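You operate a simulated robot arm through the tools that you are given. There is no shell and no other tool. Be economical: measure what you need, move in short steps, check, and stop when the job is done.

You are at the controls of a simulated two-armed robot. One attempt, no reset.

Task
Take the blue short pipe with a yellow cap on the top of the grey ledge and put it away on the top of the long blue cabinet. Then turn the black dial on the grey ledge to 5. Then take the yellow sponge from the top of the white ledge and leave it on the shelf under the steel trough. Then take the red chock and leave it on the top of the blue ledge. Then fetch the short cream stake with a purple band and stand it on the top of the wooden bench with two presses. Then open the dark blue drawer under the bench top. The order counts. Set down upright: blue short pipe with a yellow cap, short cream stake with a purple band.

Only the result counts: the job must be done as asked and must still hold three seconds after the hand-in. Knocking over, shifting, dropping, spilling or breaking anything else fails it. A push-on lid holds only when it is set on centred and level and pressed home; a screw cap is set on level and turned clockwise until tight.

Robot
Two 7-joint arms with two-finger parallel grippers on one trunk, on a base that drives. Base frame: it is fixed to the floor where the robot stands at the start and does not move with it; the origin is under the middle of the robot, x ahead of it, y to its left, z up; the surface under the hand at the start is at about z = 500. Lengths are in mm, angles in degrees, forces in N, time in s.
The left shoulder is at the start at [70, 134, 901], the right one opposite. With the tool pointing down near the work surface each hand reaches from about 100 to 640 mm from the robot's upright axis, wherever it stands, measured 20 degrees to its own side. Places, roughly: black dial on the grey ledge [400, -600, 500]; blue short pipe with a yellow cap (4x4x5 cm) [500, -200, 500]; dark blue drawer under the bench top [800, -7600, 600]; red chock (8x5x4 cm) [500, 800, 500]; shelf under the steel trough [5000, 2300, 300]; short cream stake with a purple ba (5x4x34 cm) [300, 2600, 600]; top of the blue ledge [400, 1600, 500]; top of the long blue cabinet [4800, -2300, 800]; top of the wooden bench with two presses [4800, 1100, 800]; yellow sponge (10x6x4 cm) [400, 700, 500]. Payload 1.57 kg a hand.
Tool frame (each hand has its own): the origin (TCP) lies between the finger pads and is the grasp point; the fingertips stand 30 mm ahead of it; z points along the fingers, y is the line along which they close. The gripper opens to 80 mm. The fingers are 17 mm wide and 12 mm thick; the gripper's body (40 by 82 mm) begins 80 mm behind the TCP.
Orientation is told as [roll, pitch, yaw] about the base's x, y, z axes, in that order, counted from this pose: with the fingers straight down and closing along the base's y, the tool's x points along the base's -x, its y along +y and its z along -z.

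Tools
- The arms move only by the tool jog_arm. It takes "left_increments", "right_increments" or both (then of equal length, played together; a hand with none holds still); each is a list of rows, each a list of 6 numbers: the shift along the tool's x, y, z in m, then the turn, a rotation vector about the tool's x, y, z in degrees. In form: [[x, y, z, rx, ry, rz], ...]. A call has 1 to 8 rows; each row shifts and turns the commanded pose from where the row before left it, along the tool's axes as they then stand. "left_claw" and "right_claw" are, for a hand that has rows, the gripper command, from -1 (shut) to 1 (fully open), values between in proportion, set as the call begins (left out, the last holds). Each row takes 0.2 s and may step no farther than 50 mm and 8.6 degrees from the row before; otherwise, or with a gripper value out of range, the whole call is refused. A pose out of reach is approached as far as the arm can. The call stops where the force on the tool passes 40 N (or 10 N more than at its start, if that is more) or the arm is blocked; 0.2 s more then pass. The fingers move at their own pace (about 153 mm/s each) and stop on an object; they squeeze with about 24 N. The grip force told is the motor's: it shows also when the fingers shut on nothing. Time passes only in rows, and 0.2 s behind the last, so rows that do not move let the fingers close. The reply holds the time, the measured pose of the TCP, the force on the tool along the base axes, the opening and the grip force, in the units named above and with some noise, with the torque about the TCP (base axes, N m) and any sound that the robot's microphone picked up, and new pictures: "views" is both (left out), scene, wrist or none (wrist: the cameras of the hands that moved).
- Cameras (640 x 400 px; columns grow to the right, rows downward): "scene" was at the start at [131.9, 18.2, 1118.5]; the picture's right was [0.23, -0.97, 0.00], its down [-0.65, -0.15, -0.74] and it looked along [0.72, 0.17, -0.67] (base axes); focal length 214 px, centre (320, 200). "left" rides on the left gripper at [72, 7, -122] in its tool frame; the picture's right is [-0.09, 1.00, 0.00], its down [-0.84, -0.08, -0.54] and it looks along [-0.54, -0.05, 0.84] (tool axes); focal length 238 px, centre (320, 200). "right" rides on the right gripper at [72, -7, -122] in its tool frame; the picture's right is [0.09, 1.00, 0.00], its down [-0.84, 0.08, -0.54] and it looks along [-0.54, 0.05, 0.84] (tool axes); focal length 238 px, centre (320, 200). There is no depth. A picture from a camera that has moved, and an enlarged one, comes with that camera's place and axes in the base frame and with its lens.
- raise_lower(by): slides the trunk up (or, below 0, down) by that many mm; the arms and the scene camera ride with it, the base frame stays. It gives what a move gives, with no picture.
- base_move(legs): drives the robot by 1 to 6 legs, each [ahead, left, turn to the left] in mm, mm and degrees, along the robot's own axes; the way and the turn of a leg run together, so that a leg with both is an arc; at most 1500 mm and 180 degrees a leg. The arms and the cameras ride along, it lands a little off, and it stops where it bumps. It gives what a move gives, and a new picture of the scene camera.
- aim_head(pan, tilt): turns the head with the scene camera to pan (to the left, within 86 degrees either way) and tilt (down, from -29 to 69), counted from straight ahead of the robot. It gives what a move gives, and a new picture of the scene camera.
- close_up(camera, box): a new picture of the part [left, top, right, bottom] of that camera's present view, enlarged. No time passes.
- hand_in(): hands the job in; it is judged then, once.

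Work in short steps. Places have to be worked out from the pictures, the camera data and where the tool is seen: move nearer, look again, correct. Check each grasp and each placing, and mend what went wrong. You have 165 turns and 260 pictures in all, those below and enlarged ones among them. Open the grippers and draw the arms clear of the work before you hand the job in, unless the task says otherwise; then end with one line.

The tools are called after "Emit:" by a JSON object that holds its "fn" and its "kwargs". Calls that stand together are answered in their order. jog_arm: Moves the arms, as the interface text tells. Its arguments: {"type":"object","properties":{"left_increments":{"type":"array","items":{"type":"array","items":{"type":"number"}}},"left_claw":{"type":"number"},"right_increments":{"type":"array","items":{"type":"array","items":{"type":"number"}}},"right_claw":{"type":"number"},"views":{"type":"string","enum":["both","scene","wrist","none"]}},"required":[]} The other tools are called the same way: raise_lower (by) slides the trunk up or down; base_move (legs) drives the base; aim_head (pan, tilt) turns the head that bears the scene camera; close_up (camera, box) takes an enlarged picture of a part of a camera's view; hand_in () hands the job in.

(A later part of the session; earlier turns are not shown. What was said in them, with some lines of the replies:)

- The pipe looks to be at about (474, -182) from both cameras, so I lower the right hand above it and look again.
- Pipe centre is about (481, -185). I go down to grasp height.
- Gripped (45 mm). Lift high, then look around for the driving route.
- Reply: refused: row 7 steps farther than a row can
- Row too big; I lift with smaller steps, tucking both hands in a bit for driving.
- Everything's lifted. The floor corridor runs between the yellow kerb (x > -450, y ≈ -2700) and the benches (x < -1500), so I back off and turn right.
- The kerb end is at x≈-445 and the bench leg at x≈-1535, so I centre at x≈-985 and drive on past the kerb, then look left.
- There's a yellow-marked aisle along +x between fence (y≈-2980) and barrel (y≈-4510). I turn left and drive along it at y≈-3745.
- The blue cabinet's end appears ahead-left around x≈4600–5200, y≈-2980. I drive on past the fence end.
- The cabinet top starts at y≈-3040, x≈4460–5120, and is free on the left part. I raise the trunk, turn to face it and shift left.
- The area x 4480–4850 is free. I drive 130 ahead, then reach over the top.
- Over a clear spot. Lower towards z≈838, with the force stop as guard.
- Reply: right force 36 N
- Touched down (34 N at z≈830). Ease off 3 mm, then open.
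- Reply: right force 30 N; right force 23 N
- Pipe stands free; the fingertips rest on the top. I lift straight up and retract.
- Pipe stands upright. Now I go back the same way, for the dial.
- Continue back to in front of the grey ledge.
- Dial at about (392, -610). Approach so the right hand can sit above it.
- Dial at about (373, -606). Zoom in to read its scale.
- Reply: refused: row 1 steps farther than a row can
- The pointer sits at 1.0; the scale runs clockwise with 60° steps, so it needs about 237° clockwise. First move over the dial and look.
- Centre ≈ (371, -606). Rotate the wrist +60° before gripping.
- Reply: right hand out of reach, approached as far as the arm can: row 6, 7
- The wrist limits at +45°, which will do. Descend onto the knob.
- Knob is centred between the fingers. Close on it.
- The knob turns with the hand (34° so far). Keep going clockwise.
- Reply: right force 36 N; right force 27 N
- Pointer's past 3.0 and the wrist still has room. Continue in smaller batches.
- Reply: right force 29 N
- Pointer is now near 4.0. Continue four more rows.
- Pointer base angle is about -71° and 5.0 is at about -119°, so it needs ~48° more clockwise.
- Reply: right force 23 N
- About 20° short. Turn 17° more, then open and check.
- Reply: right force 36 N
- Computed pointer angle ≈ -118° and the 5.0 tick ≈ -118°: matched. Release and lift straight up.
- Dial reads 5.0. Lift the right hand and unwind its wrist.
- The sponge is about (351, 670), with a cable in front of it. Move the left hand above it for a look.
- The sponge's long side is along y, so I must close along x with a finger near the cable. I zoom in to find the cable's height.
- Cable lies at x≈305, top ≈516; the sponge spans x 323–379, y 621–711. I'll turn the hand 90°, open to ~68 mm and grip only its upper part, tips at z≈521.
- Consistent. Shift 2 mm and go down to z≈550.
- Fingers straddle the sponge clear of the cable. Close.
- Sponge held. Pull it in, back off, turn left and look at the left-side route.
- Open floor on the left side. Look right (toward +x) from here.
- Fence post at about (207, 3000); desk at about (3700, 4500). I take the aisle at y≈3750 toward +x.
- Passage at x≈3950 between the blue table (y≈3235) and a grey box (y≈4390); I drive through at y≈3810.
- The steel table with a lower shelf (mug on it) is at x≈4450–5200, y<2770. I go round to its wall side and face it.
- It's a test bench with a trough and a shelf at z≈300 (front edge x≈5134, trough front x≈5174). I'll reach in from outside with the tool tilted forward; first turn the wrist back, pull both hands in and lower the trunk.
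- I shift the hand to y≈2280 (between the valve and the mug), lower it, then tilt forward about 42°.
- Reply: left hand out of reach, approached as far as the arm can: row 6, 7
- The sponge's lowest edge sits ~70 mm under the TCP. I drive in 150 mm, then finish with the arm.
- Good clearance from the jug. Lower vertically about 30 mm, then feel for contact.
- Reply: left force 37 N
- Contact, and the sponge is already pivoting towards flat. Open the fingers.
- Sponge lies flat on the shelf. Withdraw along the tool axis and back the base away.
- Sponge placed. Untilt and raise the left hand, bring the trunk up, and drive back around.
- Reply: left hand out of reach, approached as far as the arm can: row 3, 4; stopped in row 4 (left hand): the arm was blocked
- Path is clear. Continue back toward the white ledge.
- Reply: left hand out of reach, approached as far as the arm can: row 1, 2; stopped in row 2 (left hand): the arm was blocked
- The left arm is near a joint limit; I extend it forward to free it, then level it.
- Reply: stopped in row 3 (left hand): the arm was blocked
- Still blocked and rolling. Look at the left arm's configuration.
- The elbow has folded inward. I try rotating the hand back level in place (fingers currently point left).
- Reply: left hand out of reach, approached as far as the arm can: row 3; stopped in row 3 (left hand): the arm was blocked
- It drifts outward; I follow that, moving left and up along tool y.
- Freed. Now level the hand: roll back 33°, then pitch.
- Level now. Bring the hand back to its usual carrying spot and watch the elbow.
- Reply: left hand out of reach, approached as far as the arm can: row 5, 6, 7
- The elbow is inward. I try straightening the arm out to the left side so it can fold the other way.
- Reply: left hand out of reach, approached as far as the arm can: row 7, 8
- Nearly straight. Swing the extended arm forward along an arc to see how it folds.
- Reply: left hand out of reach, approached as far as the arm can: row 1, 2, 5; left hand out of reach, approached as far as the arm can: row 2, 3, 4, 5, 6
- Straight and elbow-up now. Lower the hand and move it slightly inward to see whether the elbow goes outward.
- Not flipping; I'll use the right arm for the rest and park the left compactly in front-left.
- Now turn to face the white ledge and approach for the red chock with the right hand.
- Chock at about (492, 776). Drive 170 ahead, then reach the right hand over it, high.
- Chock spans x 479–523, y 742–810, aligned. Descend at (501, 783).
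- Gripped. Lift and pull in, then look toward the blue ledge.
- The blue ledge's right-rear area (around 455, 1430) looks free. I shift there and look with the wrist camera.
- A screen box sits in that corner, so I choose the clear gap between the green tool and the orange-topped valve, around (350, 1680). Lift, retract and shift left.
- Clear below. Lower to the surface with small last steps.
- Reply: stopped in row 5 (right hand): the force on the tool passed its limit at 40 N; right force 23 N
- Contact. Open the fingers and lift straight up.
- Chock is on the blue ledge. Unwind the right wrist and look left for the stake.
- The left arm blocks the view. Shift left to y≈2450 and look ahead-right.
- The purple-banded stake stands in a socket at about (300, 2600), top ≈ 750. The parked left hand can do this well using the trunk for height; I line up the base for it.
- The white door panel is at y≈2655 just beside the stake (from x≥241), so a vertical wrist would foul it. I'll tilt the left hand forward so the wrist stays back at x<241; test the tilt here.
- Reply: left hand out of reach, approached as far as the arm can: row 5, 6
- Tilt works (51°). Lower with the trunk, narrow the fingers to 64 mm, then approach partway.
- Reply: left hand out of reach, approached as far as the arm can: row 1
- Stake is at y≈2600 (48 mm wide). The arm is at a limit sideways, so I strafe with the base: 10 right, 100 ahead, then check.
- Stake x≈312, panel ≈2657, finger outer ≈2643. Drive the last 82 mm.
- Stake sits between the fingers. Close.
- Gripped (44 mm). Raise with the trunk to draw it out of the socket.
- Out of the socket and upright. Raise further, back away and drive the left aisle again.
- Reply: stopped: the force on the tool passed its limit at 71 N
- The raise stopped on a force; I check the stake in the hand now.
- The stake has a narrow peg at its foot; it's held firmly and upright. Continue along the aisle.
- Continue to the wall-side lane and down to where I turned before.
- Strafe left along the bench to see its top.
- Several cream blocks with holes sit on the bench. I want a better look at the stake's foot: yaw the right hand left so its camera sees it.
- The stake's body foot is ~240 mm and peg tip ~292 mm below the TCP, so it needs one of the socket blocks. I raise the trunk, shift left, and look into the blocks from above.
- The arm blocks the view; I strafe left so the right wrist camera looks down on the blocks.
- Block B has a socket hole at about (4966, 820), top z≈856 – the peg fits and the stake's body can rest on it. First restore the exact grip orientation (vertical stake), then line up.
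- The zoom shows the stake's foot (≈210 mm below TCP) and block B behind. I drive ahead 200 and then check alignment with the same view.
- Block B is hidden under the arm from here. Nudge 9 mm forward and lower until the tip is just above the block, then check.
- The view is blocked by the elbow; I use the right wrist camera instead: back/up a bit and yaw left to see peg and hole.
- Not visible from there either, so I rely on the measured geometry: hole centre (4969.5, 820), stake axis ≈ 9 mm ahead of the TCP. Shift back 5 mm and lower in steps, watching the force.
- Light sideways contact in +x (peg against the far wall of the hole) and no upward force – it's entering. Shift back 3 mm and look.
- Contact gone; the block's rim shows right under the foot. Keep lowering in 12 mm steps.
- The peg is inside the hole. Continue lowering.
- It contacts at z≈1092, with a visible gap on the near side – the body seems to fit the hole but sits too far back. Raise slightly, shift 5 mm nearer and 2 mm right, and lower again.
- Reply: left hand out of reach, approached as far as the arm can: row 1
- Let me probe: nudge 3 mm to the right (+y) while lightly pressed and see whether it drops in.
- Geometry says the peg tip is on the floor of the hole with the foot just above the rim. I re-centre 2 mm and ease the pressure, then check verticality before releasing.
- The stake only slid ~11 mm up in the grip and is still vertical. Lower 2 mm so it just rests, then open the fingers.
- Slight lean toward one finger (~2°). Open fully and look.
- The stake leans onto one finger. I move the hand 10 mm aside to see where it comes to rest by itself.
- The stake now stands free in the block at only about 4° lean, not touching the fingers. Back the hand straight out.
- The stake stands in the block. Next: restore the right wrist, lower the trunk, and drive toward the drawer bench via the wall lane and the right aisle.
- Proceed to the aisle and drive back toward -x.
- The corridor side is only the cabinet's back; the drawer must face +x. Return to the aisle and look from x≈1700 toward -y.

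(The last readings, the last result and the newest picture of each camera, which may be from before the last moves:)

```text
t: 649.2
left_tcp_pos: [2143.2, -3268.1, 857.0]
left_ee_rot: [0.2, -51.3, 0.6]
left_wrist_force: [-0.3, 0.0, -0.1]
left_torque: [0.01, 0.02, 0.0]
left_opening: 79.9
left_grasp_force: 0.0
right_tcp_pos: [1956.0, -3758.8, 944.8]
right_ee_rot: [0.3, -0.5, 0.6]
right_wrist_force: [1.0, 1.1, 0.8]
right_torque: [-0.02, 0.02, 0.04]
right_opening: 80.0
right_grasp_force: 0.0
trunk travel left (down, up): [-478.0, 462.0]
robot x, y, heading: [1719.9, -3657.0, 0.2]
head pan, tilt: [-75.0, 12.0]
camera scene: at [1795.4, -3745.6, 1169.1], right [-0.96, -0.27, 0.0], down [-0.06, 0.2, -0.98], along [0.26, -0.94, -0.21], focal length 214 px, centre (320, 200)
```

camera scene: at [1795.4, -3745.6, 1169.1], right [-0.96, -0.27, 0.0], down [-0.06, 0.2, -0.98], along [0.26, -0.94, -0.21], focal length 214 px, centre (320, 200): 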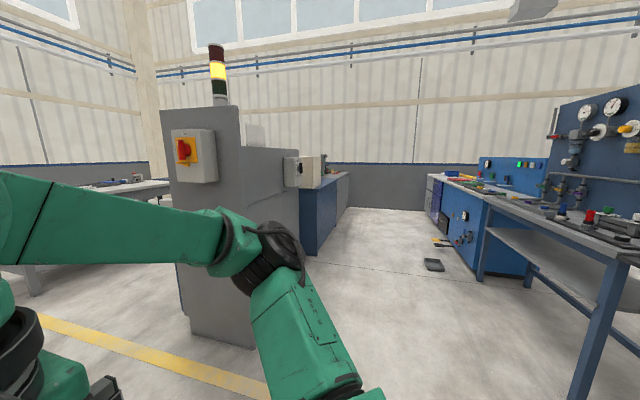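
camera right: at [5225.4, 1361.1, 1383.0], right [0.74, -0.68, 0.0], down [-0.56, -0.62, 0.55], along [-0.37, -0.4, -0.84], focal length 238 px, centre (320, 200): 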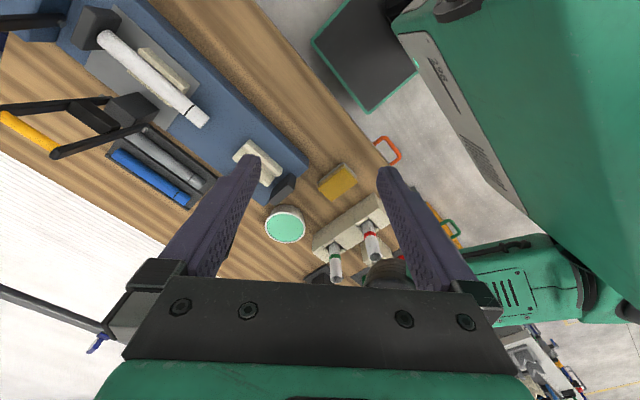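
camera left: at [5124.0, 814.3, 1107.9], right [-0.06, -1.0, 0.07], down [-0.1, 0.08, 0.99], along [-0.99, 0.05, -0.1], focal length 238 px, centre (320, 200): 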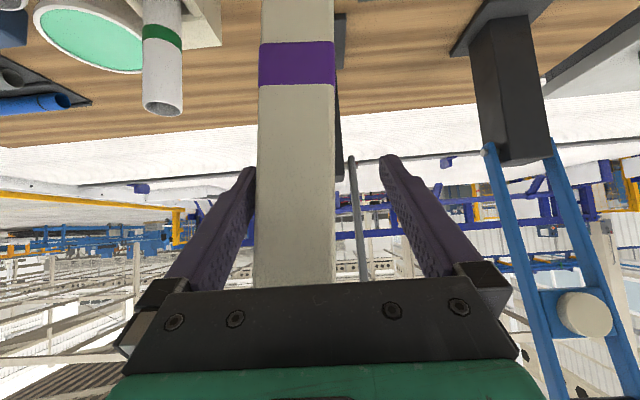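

There's a side aisle (x≈900–2380) leading down to the bench. A floor pedal lies at about (1170, -6110), so I drive at x≈1720.

Emit:
{"fn": "aim_head", "kwargs": {"pan": -25, "tilt": 25}}

Emit:
{"fn": "base_move", "kwargs": {"legs": [[0, 0, -90.2], [1500, 0, 0], [1500, 0, 0]]}}

```text
t: 650.4
left_tcp_pos: [2143.5, -3267.6, 857.6]
left_ee_rot: [0.3, -51.4, 0.4]
left_wrist_force: [-0.8, -0.1, -0.2]
left_torque: [0.01, 0.0, -0.01]
left_opening: 80.0
left_grasp_force: 0.1
right_tcp_pos: [1955.8, -3759.6, 944.5]
right_ee_rot: [0.2, -0.5, 0.7]
right_wrist_force: [0.5, -0.5, 0.0]
right_torque: [0.0, -0.05, -0.02]
right_opening: 79.8
right_grasp_force: 0.1
trunk travel left (down, up): [-478.0, 462.0]
robot x, y, heading: [1718.1, -3657.1, 0.5]
head pan, tilt: [-25.0, 25.0]
camera scene: at [1854.0, -3694.0, 1148.0], right [-0.41, -0.91, 0.0], down [-0.38, 0.18, -0.91], along [0.82, -0.38, -0.42], focal length 214 px, centre (320, 200)
```

scene: 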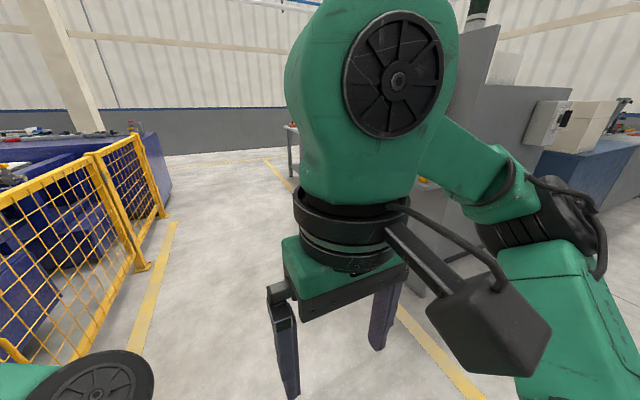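

```text
t: 668.7
left_tcp_pos: [2182.2, -7076.9, 857.0]
left_ee_rot: [0.1, -51.3, -88.3]
left_wrist_force: [-0.7, 0.0, -0.1]
left_torque: [0.0, 0.02, 0.03]
left_opening: 79.9
left_grasp_force: 0.0
right_tcp_pos: [1687.5, -6898.1, 945.0]
right_ee_rot: [0.2, -0.5, -88.2]
right_wrist_force: [-0.1, -0.1, 0.0]
right_torque: [0.0, 0.05, -0.03]
right_opening: 79.9
right_grasp_force: 0.1
trunk travel left (down, up): [-478.0, 462.0]
robot x, y, heading: [1782.8, -6661.2, -88.3]
head pan, tilt: [-25.0, 25.0]
camera scene: at [1751.0, -6796.4, 1148.0], right [-0.92, 0.4, 0.0], down [0.17, 0.39, -0.91], along [-0.36, -0.83, -0.42], focal length 214 px, centre (320, 200)
```

scene: 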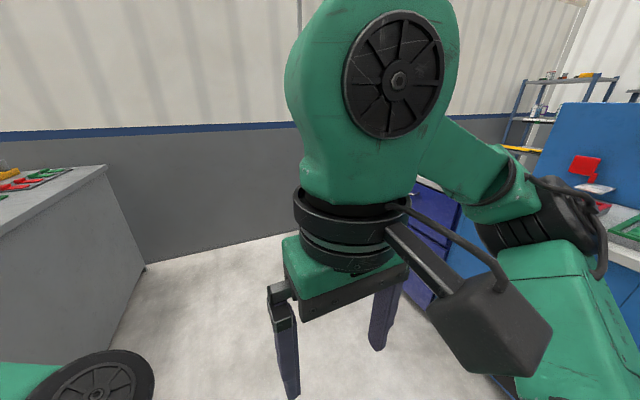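

Turn to face the benches (-x) and look.

Emit:
{"fn": "base_move", "kwargs": {"legs": [[0, 0, -91.7], [0, 600, 0]]}}

Emit:
{"fn": "aim_head", "kwargs": {"pan": 15, "tilt": 25}}

```text
t: 676.0
left_tcp_pos: [1362.0, -7641.2, 856.9]
left_ee_rot: [0.1, -51.3, -179.8]
left_wrist_force: [0.6, 0.0, -0.2]
left_torque: [0.03, 0.02, 0.0]
left_opening: 80.0
left_grasp_force: 0.0
right_tcp_pos: [1551.6, -7152.7, 945.0]
right_ee_rot: [0.3, -0.5, -179.6]
right_wrist_force: [-0.4, -0.6, -0.1]
right_torque: [0.02, 0.0, 0.01]
right_opening: 80.0
right_grasp_force: 0.0
trunk travel left (down, up): [-478.0, 462.0]
robot x, y, heading: [1788.3, -7255.9, -179.5]
head pan, tilt: [-25.0, 25.0]
camera scene: at [1654.5, -7219.2, 1148.0], right [0.42, 0.91, 0.0], down [0.38, -0.18, -0.91], along [-0.82, 0.38, -0.42], focal length 214 px, centre (320, 200)
```

scene: 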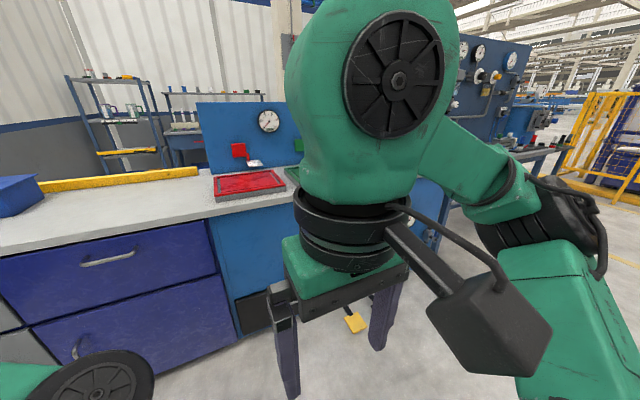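

```text
t: 677.0
left_tcp_pos: [1361.9, -7642.0, 856.1]
left_ee_rot: [0.2, -51.3, -179.8]
left_wrist_force: [0.5, 0.1, 0.7]
left_torque: [-0.01, 0.0, 0.0]
left_opening: 80.2
left_grasp_force: 0.1
right_tcp_pos: [1551.5, -7152.5, 944.5]
right_ee_rot: [0.2, -0.5, -179.6]
right_wrist_force: [0.1, 0.2, 0.2]
right_torque: [0.01, -0.03, 0.0]
right_opening: 80.0
right_grasp_force: 0.1
trunk travel left (down, up): [-478.0, 462.0]
robot x, y, heading: [1782.6, -7256.3, -179.9]
head pan, tilt: [15.0, 25.0]
camera scene: at [1649.3, -7281.6, 1148.0], right [-0.26, 0.96, 0.0], down [0.41, 0.11, -0.91], along [-0.87, -0.24, -0.42], focal length 214 px, centre (320, 200)
```

scene: 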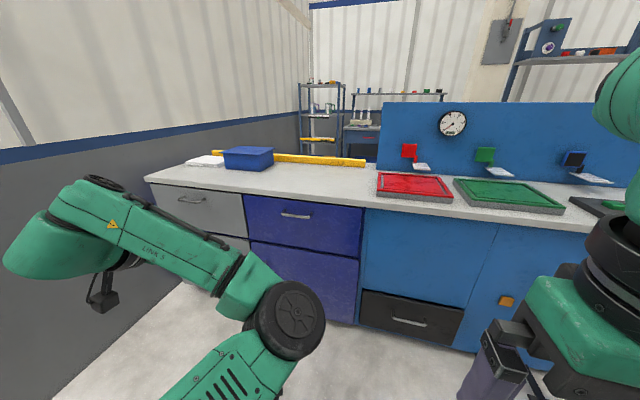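

Emit:
{"fn": "close_up", "kwargs": {"camera": "scene", "box": [235, 170, 385, 280]}}

```text
3.64 times, centred on (310, 225) of scene
camera zoom: at [1649.3, -7281.6, 1148.0], right [-0.26, 0.96, 0.0], down [0.41, 0.11, -0.91], along [-0.87, -0.24, -0.42], focal length 780 px, centre (356, 109)
```

zoom: 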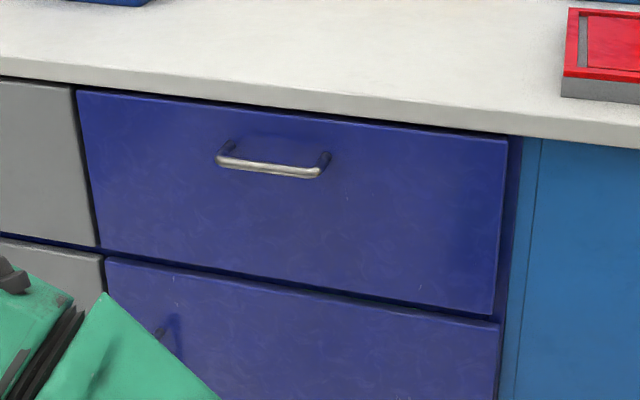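

The dark blue drawer has a bar handle at about (984, -7559, 750). I'll grip it from above with the right hand turned 90°. Line up the base and rotate the wrist.

Emit:
{"fn": "base_move", "kwargs": {"legs": [[0, 405, -0.2], [330, 0, 0]]}}

Emit:
{"fn": "jog_arm", "kwargs": {"right_increments": [[0, 0, 0, 0, 0, 8.5], [0, 0, 0, 0, 0, 8.5], [0, 0, 0, 0, 0, 8.5], [0, 0, 0, 0, 0, 8.5], [0, 0, 0, 0, 0, 8.5], [0, 0, 0, 0, 0, 8.5], [0, 0, 0, 0, 0, 8.5], [0, 0, 0, 0, 0, 8.5]], "views": "none"}}

Emit:
{"fn": "jog_arm", "kwargs": {"right_increments": [[0, 0, 0, 0, 0, 8.5], [0, 0, 0, 0, 0, 8.5], [0, 0, 0, 0, 0, 5], [0, 0.04, 0, 0, 0, 0]], "views": "wrist"}}

```text
t: 681.4
left_tcp_pos: [1027.0, -8041.4, 857.7]
left_ee_rot: [0.2, -51.1, 179.8]
left_wrist_force: [-0.2, 0.1, -0.1]
left_torque: [0.0, 0.03, 0.04]
left_opening: 79.9
left_grasp_force: 0.0
right_tcp_pos: [1220.1, -7552.1, 945.8]
right_ee_rot: [0.2, -0.4, 180.0]
right_wrist_force: [-0.6, -0.3, -0.2]
right_torque: [-0.02, -0.04, 0.0]
right_opening: 79.8
right_grasp_force: 0.1
trunk travel left (down, up): [-478.0, 462.0]
robot x, y, heading: [1456.1, -7658.0, 179.9]
head pan, tilt: [15.0, 25.0]
camera scene: at [1316.3, -7682.8, 1147.9], right [-0.26, 0.97, 0.0], down [0.41, 0.11, -0.91], along [-0.88, -0.23, -0.42], focal length 214 px, centre (320, 200)
```

scene: 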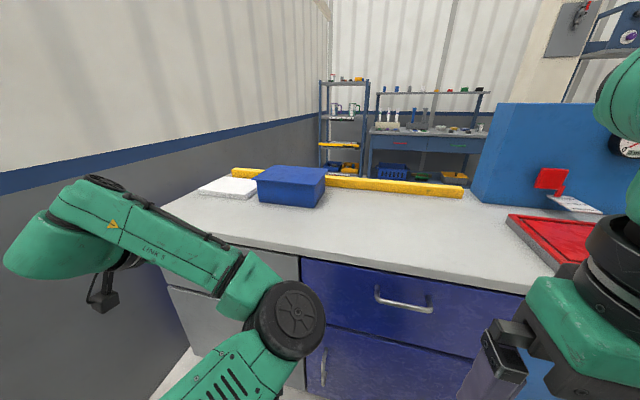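

```text
t: 683.1
left_tcp_pos: [1027.3, -8041.1, 856.2]
left_ee_rot: [0.0, -51.3, 179.8]
left_wrist_force: [-0.8, 0.2, 0.5]
left_torque: [0.0, 0.0, -0.02]
left_opening: 79.9
left_grasp_force: 0.0
right_tcp_pos: [1220.3, -7552.6, 945.4]
right_ee_rot: [0.5, 0.0, 111.8]
right_wrist_force: [0.5, 0.3, 0.4]
right_torque: [0.0, -0.04, -0.02]
right_opening: 80.0
right_grasp_force: 0.1
trunk travel left (down, up): [-478.0, 462.0]
robot x, y, heading: [1456.1, -7657.0, 179.8]
head pan, tilt: [15.0, 25.0]
```

```text
t: 684.1
left_tcp_pos: [1026.3, -8041.7, 855.3]
left_ee_rot: [0.1, -51.2, 179.7]
left_wrist_force: [-0.9, 0.1, -0.2]
left_torque: [-0.01, -0.02, 0.01]
left_opening: 80.3
left_grasp_force: 0.1
right_tcp_pos: [1179.1, -7552.0, 945.4]
right_ee_rot: [0.3, 0.2, 89.9]
right_wrist_force: [-0.4, 0.3, 0.3]
right_torque: [0.03, 0.0, -0.05]
right_opening: 80.0
right_grasp_force: 0.0
trunk travel left (down, up): [-478.0, 462.0]
robot x, y, heading: [1450.8, -7657.5, 179.9]
head pan, tilt: [15.0, 25.0]
camera right: at [1185.3, -7623.7, 1068.1], right [-1.0, -0.09, 0.01], down [-0.07, 0.84, 0.54], along [-0.05, 0.54, -0.84], focal length 238 px, centre (320, 200)
```

right: 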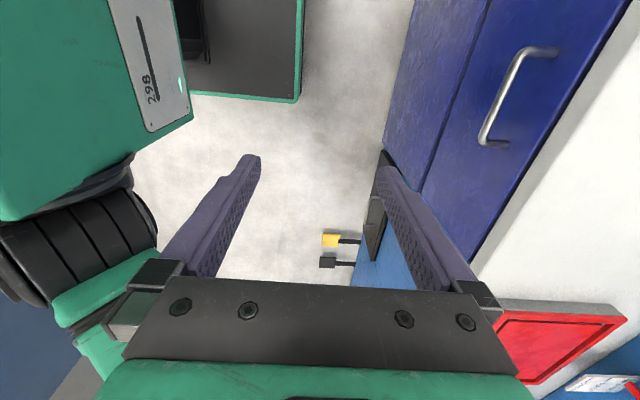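

The handle bar is seen as about x≈930–950, y≈-7591. Approach above it and look again.

Emit:
{"fn": "jog_arm", "kwargs": {"right_increments": [[0.01, 0.045, 0, 0, 0, 0], [0.01, 0.045, 0, 0, 0, 0], [0.01, 0.045, 0.015, 0, 0, 0], [0.009, 0.045, 0.015, 0, 0, 0], [0, 0, 0.04, 0, 0, 0]], "views": "wrist"}}

```text
t: 685.4
left_tcp_pos: [1026.9, -8039.6, 857.7]
left_ee_rot: [0.2, -51.1, 179.8]
left_wrist_force: [0.8, 0.9, 0.9]
left_torque: [-0.02, -0.03, 0.03]
left_opening: 80.3
left_grasp_force: 0.1
right_tcp_pos: [998.3, -7590.1, 874.9]
right_ee_rot: [0.5, 0.2, 89.9]
right_wrist_force: [0.0, 0.9, 0.1]
right_torque: [-0.01, 0.03, 0.02]
right_opening: 79.8
right_grasp_force: 0.0
trunk travel left (down, up): [-478.0, 462.0]
robot x, y, heading: [1456.5, -7658.5, 180.1]
head pan, tilt: [15.0, 25.0]
camera right: at [1004.9, -7661.3, 997.7], right [-1.0, -0.09, 0.01], down [-0.07, 0.84, 0.54], along [-0.06, 0.54, -0.84], focal length 238 px, centre (320, 200)
```

right: 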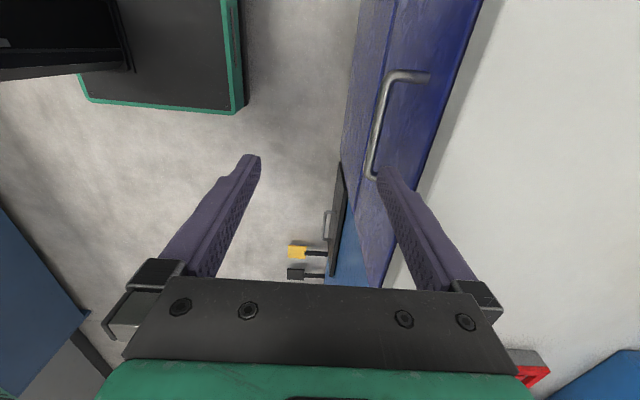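

Triangulated: bar at (920, -7589, 705), drawer face x≈880, counter edge ≈890. I tilt the hand 15° forward, narrow the fingers to 28 mm and come down to just above the bar.

Emit:
{"fn": "jog_arm", "kwargs": {"right_increments": [[0, 0, 0, -7.5, 0, 0], [0, 0, 0, -7.5, 0, 0], [0, 0.0148, 0.0388, 0, 0, 0], [0, 0.0148, 0.0388, 0, 0, 0], [0, 0.0148, 0.0388, 0, 0, 0], [0, 0, 0, 0, 0, 0]], "right_claw": -0.3, "views": "wrist"}}

```text
t: 686.8
left_tcp_pos: [1027.7, -8041.6, 858.8]
left_ee_rot: [0.2, -51.2, 179.8]
left_wrist_force: [0.2, 0.0, 0.3]
left_torque: [-0.02, 0.02, 0.0]
left_opening: 79.9
left_grasp_force: 0.1
right_tcp_pos: [926.4, -7592.5, 775.4]
right_ee_rot: [15.5, 0.2, 89.9]
right_wrist_force: [-0.3, -0.2, 0.2]
right_torque: [0.01, 0.02, -0.01]
right_opening: 27.8
right_grasp_force: 0.1
trunk travel left (down, up): [-478.0, 462.0]
robot x, y, heading: [1453.8, -7656.0, 180.0]
head pan, tilt: [15.0, 25.0]
camera right: at [964.5, -7664.7, 892.6], right [-0.96, -0.09, 0.27], down [0.07, 0.84, 0.54], along [-0.27, 0.54, -0.8], focal length 238 px, centre (320, 200)
```

right: 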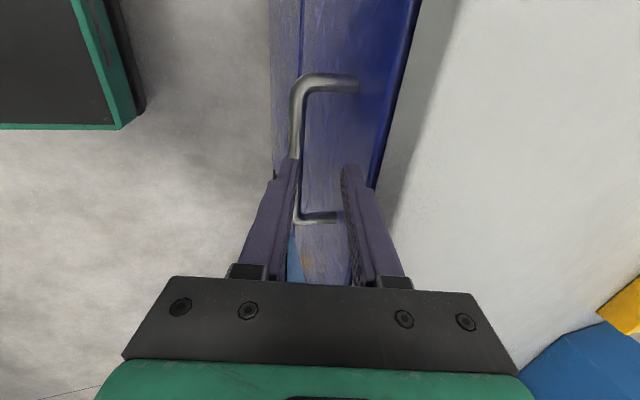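

Bar refined to about (927, -7590, 710). Shift back 6 mm and descend 46 mm so it sits between the finger pads.

Emit:
{"fn": "jog_arm", "kwargs": {"right_increments": [[0, -0.0058, -0.0016, 0, 0, 0], [0, -0.006, 0.0222, 0, 0, 0], [0, -0.006, 0.0222, 0, 0, 0], [0, 0, 0, 0, 0, 0]], "views": "wrist"}}

```text
t: 687.8
left_tcp_pos: [1027.5, -8040.9, 858.7]
left_ee_rot: [0.2, -51.2, 179.8]
left_wrist_force: [0.2, -1.5, -0.2]
left_torque: [0.01, -0.02, -0.03]
left_opening: 79.9
left_grasp_force: 0.1
right_tcp_pos: [931.0, -7592.3, 730.9]
right_ee_rot: [15.5, 0.2, 90.0]
right_wrist_force: [-0.8, 0.7, -0.1]
right_torque: [-0.03, 0.0, 0.01]
right_opening: 27.9
right_grasp_force: 0.2
trunk travel left (down, up): [-478.0, 462.0]
robot x, y, heading: [1459.2, -7658.8, 179.9]
head pan, tilt: [15.0, 25.0]
camera right: at [968.9, -7664.1, 847.5], right [-0.96, -0.09, 0.27], down [0.07, 0.84, 0.54], along [-0.27, 0.54, -0.8], focal length 238 px, centre (320, 200)
```

right: 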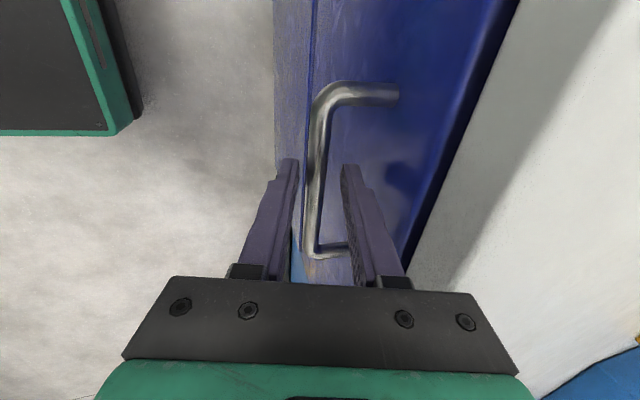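

Bar is between the fingers. Go 8 mm deeper, then close.

Emit:
{"fn": "jog_arm", "kwargs": {"right_increments": [[0, -0.0021, 0.0077, 0, 0, 0], [0, 0, 0, 0, 0, 0]], "views": "none"}}

Emit:
{"fn": "jog_arm", "kwargs": {"right_increments": [[0, 0, 0, 0, 0, 0], [0, 0, 0, 0, 0, 0], [0, 0, 0, 0, 0, 0]], "right_claw": -1, "views": "wrist"}}

```text
t: 688.4
left_tcp_pos: [1027.7, -8041.3, 857.2]
left_ee_rot: [0.2, -51.3, 179.8]
left_wrist_force: [-0.2, 0.3, 0.1]
left_torque: [-0.04, -0.04, 0.0]
left_opening: 79.9
left_grasp_force: 0.0
right_tcp_pos: [930.9, -7591.9, 723.8]
right_ee_rot: [15.5, 0.1, 90.0]
right_wrist_force: [1.1, 0.1, 0.6]
right_torque: [0.01, -0.02, -0.03]
right_opening: 28.2
right_grasp_force: 0.1
trunk travel left (down, up): [-478.0, 462.0]
robot x, y, heading: [1456.3, -7659.2, 179.9]
head pan, tilt: [15.0, 25.0]
```

```text
t: 689.1
left_tcp_pos: [1027.0, -8040.1, 857.7]
left_ee_rot: [0.2, -51.2, 179.8]
left_wrist_force: [0.0, 0.7, 0.1]
left_torque: [-0.01, -0.06, -0.02]
left_opening: 79.9
left_grasp_force: 0.1
right_tcp_pos: [931.4, -7592.2, 723.6]
right_ee_rot: [15.5, 0.2, 90.0]
right_wrist_force: [-0.4, -0.1, 0.7]
right_torque: [0.15, 0.0, 0.5]
right_opening: 12.7
right_grasp_force: 30.0
trunk travel left (down, up): [-478.0, 462.0]
robot x, y, heading: [1453.2, -7657.7, 179.5]
head pan, tilt: [15.0, 25.0]
camera right: at [969.1, -7664.4, 839.9], right [-0.96, -0.09, 0.27], down [0.07, 0.84, 0.54], along [-0.27, 0.54, -0.8], focal length 238 px, centre (320, 200)
```

right: 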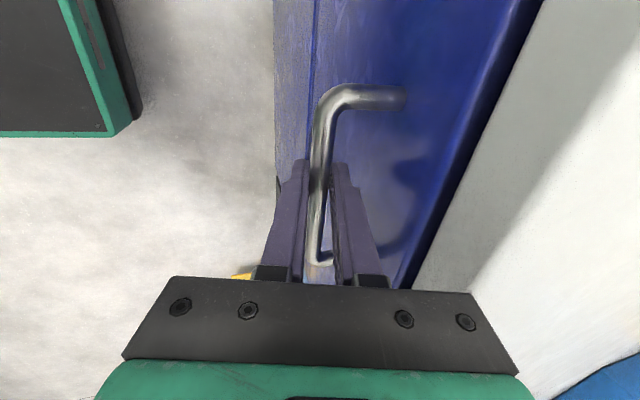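

Bar gripped (12.7 mm). Pull the drawer by backing the base.

Emit:
{"fn": "base_move", "kwargs": {"legs": [[-120, 0, 0]]}}

Emit:
{"fn": "close_up", "kwargs": {"camera": "right", "box": [0, 0, 640, 400]}}

```text
t: 690.4
left_tcp_pos: [1148.4, -8041.2, 857.7]
left_ee_rot: [0.1, -51.3, 179.8]
left_wrist_force: [0.0, -0.4, -0.1]
left_torque: [0.03, -0.01, -0.02]
left_opening: 79.9
left_grasp_force: 0.1
right_tcp_pos: [1050.7, -7592.3, 723.0]
right_ee_rot: [15.5, 0.2, 90.0]
right_wrist_force: [-0.7, 3.1, -2.3]
right_torque: [0.54, 0.09, 0.32]
right_opening: 12.8
right_grasp_force: 29.7
trunk travel left (down, up): [-478.0, 462.0]
robot x, y, heading: [1573.9, -7658.8, 179.7]
head pan, tilt: [15.0, 25.0]
camera scene: at [1437.0, -7682.8, 1148.1], right [-0.26, 0.97, 0.0], down [0.41, 0.11, -0.91], along [-0.88, -0.23, -0.42], focal length 214 px, centre (320, 200)
```

scene: 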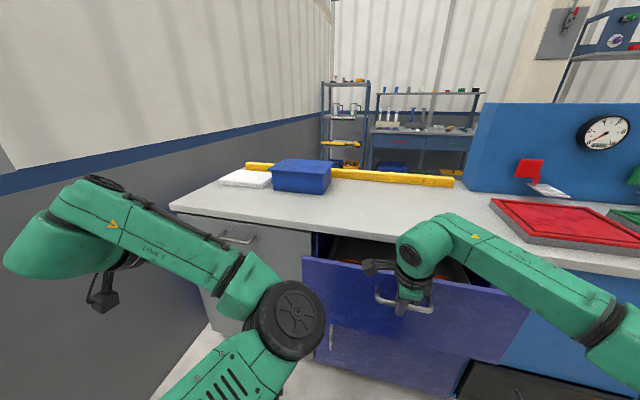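

```text
1.00 times, centred on (320, 200) of right (not enlarged: the box is as wide or as high as the picture)
camera zoom: at [1089.1, -7664.4, 839.8], right [-0.96, -0.09, 0.27], down [0.07, 0.84, 0.54], along [-0.27, 0.54, -0.8], focal length 238 px, centre (320, 200)
```

zoom: 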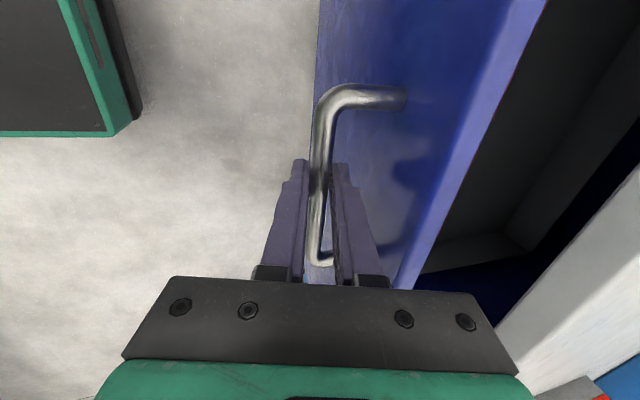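

The drawer slides out. Pull further until it resists.

Emit:
{"fn": "base_move", "kwargs": {"legs": [[-150, 0, 0]]}}

Emit:
{"fn": "base_move", "kwargs": {"legs": [[-80, 0, 0]]}}

```text
t: 691.8
left_tcp_pos: [1297.0, -8041.6, 857.9]
left_ee_rot: [0.2, -51.2, 179.8]
left_wrist_force: [0.4, 0.3, -0.4]
left_torque: [-0.01, 0.01, -0.02]
left_opening: 80.0
left_grasp_force: 0.1
right_tcp_pos: [1201.6, -7592.7, 723.0]
right_ee_rot: [15.5, 0.2, 89.9]
right_wrist_force: [-1.3, 3.9, 0.8]
right_torque: [0.43, 0.06, 0.33]
right_opening: 12.8
right_grasp_force: 29.7
trunk travel left (down, up): [-478.0, 462.0]
robot x, y, heading: [1723.8, -7660.5, 179.7]
head pan, tilt: [15.0, 25.0]
camera scene: at [1586.7, -7682.9, 1148.1], right [-0.26, 0.97, 0.0], down [0.41, 0.11, -0.91], along [-0.88, -0.23, -0.42], focal length 214 px, centre (320, 200)
```

scene: 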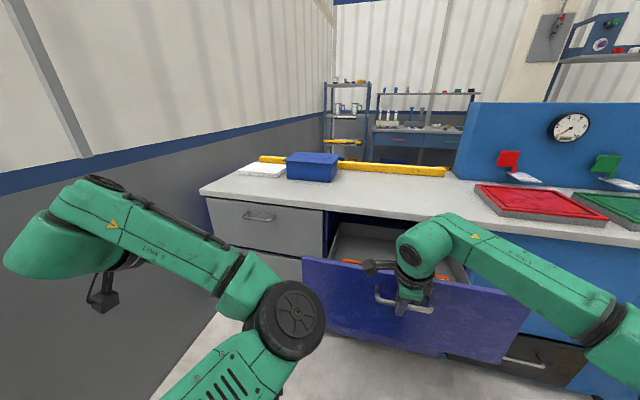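

```text
t: 692.9
left_tcp_pos: [1373.3, -8041.9, 857.6]
left_ee_rot: [0.1, -51.3, 179.9]
left_wrist_force: [0.0, -0.1, 0.4]
left_torque: [-0.01, 0.0, 0.0]
left_opening: 79.8
left_grasp_force: 0.0
right_tcp_pos: [1270.5, -7592.3, 722.9]
right_ee_rot: [16.5, 0.2, 89.9]
right_wrist_force: [1.8, 1.8, 0.5]
right_torque: [0.19, 0.0, 0.54]
right_opening: 12.9
right_grasp_force: 29.6
trunk travel left (down, up): [-478.0, 462.0]
robot x, y, heading: [1800.0, -7659.1, 180.3]
head pan, tilt: [15.0, 25.0]
stopped in leg 1: the force on the tool passed its limit at 55 N (the readings are from after the stop); the commanded pose is now the measured one
camera scene: at [1661.2, -7683.5, 1148.0], right [-0.26, 0.97, 0.0], down [0.41, 0.11, -0.91], along [-0.88, -0.23, -0.42], focal length 214 px, centre (320, 200)
```

scene: 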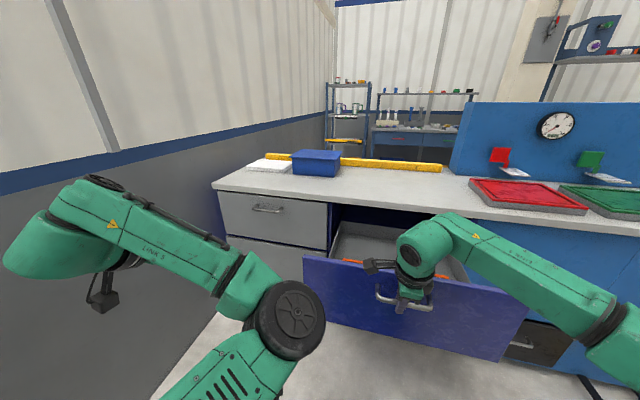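

The drawer is at its stop (~340 mm open). Release and lift the hand straight up away from the handle.

Emit:
{"fn": "jog_arm", "kwargs": {"right_increments": [[0, 0, 0, 0, 0, 0], [0, 0, 0, 0, 0, 0], [0, 0, 0, 0, 0, 0]], "right_claw": -0.3, "views": "none"}}

Emit:
{"fn": "jog_arm", "kwargs": {"right_increments": [[0, 0.004, -0.015, 0, 0, 0], [0, 0.008, -0.03, 0, 0, 0], [0, 0.01, -0.04, 0, 0, 0], [0, 0.01, -0.04, 0, 0, 0], [0, -0.04, 0, 0, 0, 0], [0, -0.04, 0, 0, 0, 0]], "views": "none"}}

Emit:
{"fn": "base_move", "kwargs": {"legs": [[-250, 0, 0]]}}

```text
t: 693.7
left_tcp_pos: [1371.8, -8042.5, 857.0]
left_ee_rot: [0.2, -51.3, 179.9]
left_wrist_force: [0.0, -0.7, -0.1]
left_torque: [-0.04, 0.01, -0.02]
left_opening: 79.9
left_grasp_force: 0.1
right_tcp_pos: [1270.0, -7592.1, 724.0]
right_ee_rot: [16.5, 0.2, 89.8]
right_wrist_force: [-0.3, -0.6, -0.2]
right_torque: [0.02, 0.0, 0.01]
right_opening: 27.8
right_grasp_force: 0.0
trunk travel left (down, up): [-478.0, 462.0]
robot x, y, heading: [1801.0, -7658.1, 179.6]
head pan, tilt: [15.0, 25.0]
```

```text
t: 695.1
left_tcp_pos: [1372.1, -8042.3, 857.4]
left_ee_rot: [0.2, -51.3, 180.0]
left_wrist_force: [0.0, 0.8, -0.7]
left_torque: [0.0, -0.02, 0.01]
left_opening: 80.1
left_grasp_force: 0.2
right_tcp_pos: [1353.0, -7592.6, 830.3]
right_ee_rot: [16.5, 0.2, 89.7]
right_wrist_force: [-0.4, 1.4, 0.1]
right_torque: [0.0, 0.01, 0.01]
right_opening: 27.9
right_grasp_force: 0.0
trunk travel left (down, up): [-478.0, 462.0]
robot x, y, heading: [1800.8, -7658.9, 180.0]
head pan, tilt: [15.0, 25.0]
```

```text
t: 696.9
left_tcp_pos: [1622.6, -8041.3, 857.5]
left_ee_rot: [0.2, -51.2, 179.8]
left_wrist_force: [1.5, 0.7, 0.5]
left_torque: [0.0, 0.01, -0.02]
left_opening: 80.0
left_grasp_force: 0.0
right_tcp_pos: [1603.6, -7591.2, 828.7]
right_ee_rot: [16.5, 0.2, 89.6]
right_wrist_force: [-0.2, -0.8, -0.2]
right_torque: [0.0, 0.03, -0.03]
right_opening: 27.8
right_grasp_force: 0.0
trunk travel left (down, up): [-478.0, 462.0]
robot x, y, heading: [2051.1, -7661.3, 179.7]
head pan, tilt: [15.0, 25.0]
camera scene: at [1912.6, -7684.0, 1148.1], right [-0.26, 0.97, 0.0], down [0.41, 0.11, -0.91], along [-0.88, -0.23, -0.42], focal length 214 px, centre (320, 200)
```

scene: 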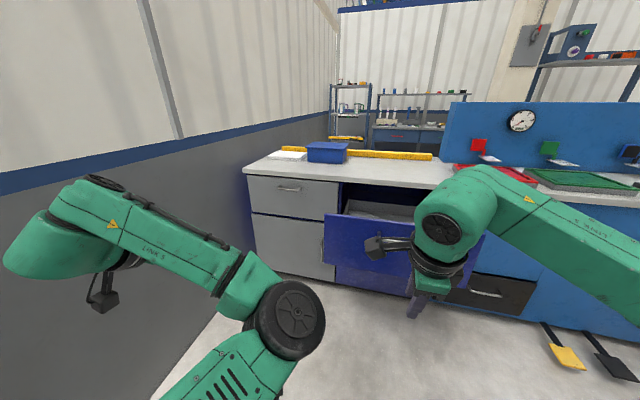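

The drawer stays open and both hands are clear. Open the right gripper fully, then hand in.

Emit:
{"fn": "jog_arm", "kwargs": {"right_increments": [[0, 0, 0, 0, 0, 0], [0, 0, 0, 0, 0, 0]], "right_claw": 1, "views": "none"}}

Emit:
{"fn": "hand_in", "kwargs": {}}

```text
t: 697.5
left_tcp_pos: [1622.8, -8041.5, 858.5]
left_ee_rot: [0.2, -51.3, 179.8]
left_wrist_force: [0.0, 0.0, 0.6]
left_torque: [-0.01, -0.03, 0.02]
left_opening: 80.1
left_grasp_force: 0.1
right_tcp_pos: [1604.6, -7591.5, 828.9]
right_ee_rot: [16.5, 0.2, 89.8]
right_wrist_force: [1.0, 0.8, 0.0]
right_torque: [0.01, 0.0, -0.02]
right_opening: 79.7
right_grasp_force: 0.2
trunk travel left (down, up): [-478.0, 462.0]
robot x, y, heading: [2050.6, -7660.2, 179.7]
head pan, tilt: [15.0, 25.0]
```

```text
The job is handed in.
```

All six steps were done in the order given and the job is handed in. One doubt: the stake's foot ends in a narrow peg, so I stood it in a socket block on the wooden bench, where it leaned about 4° and did not rest flat on the top.
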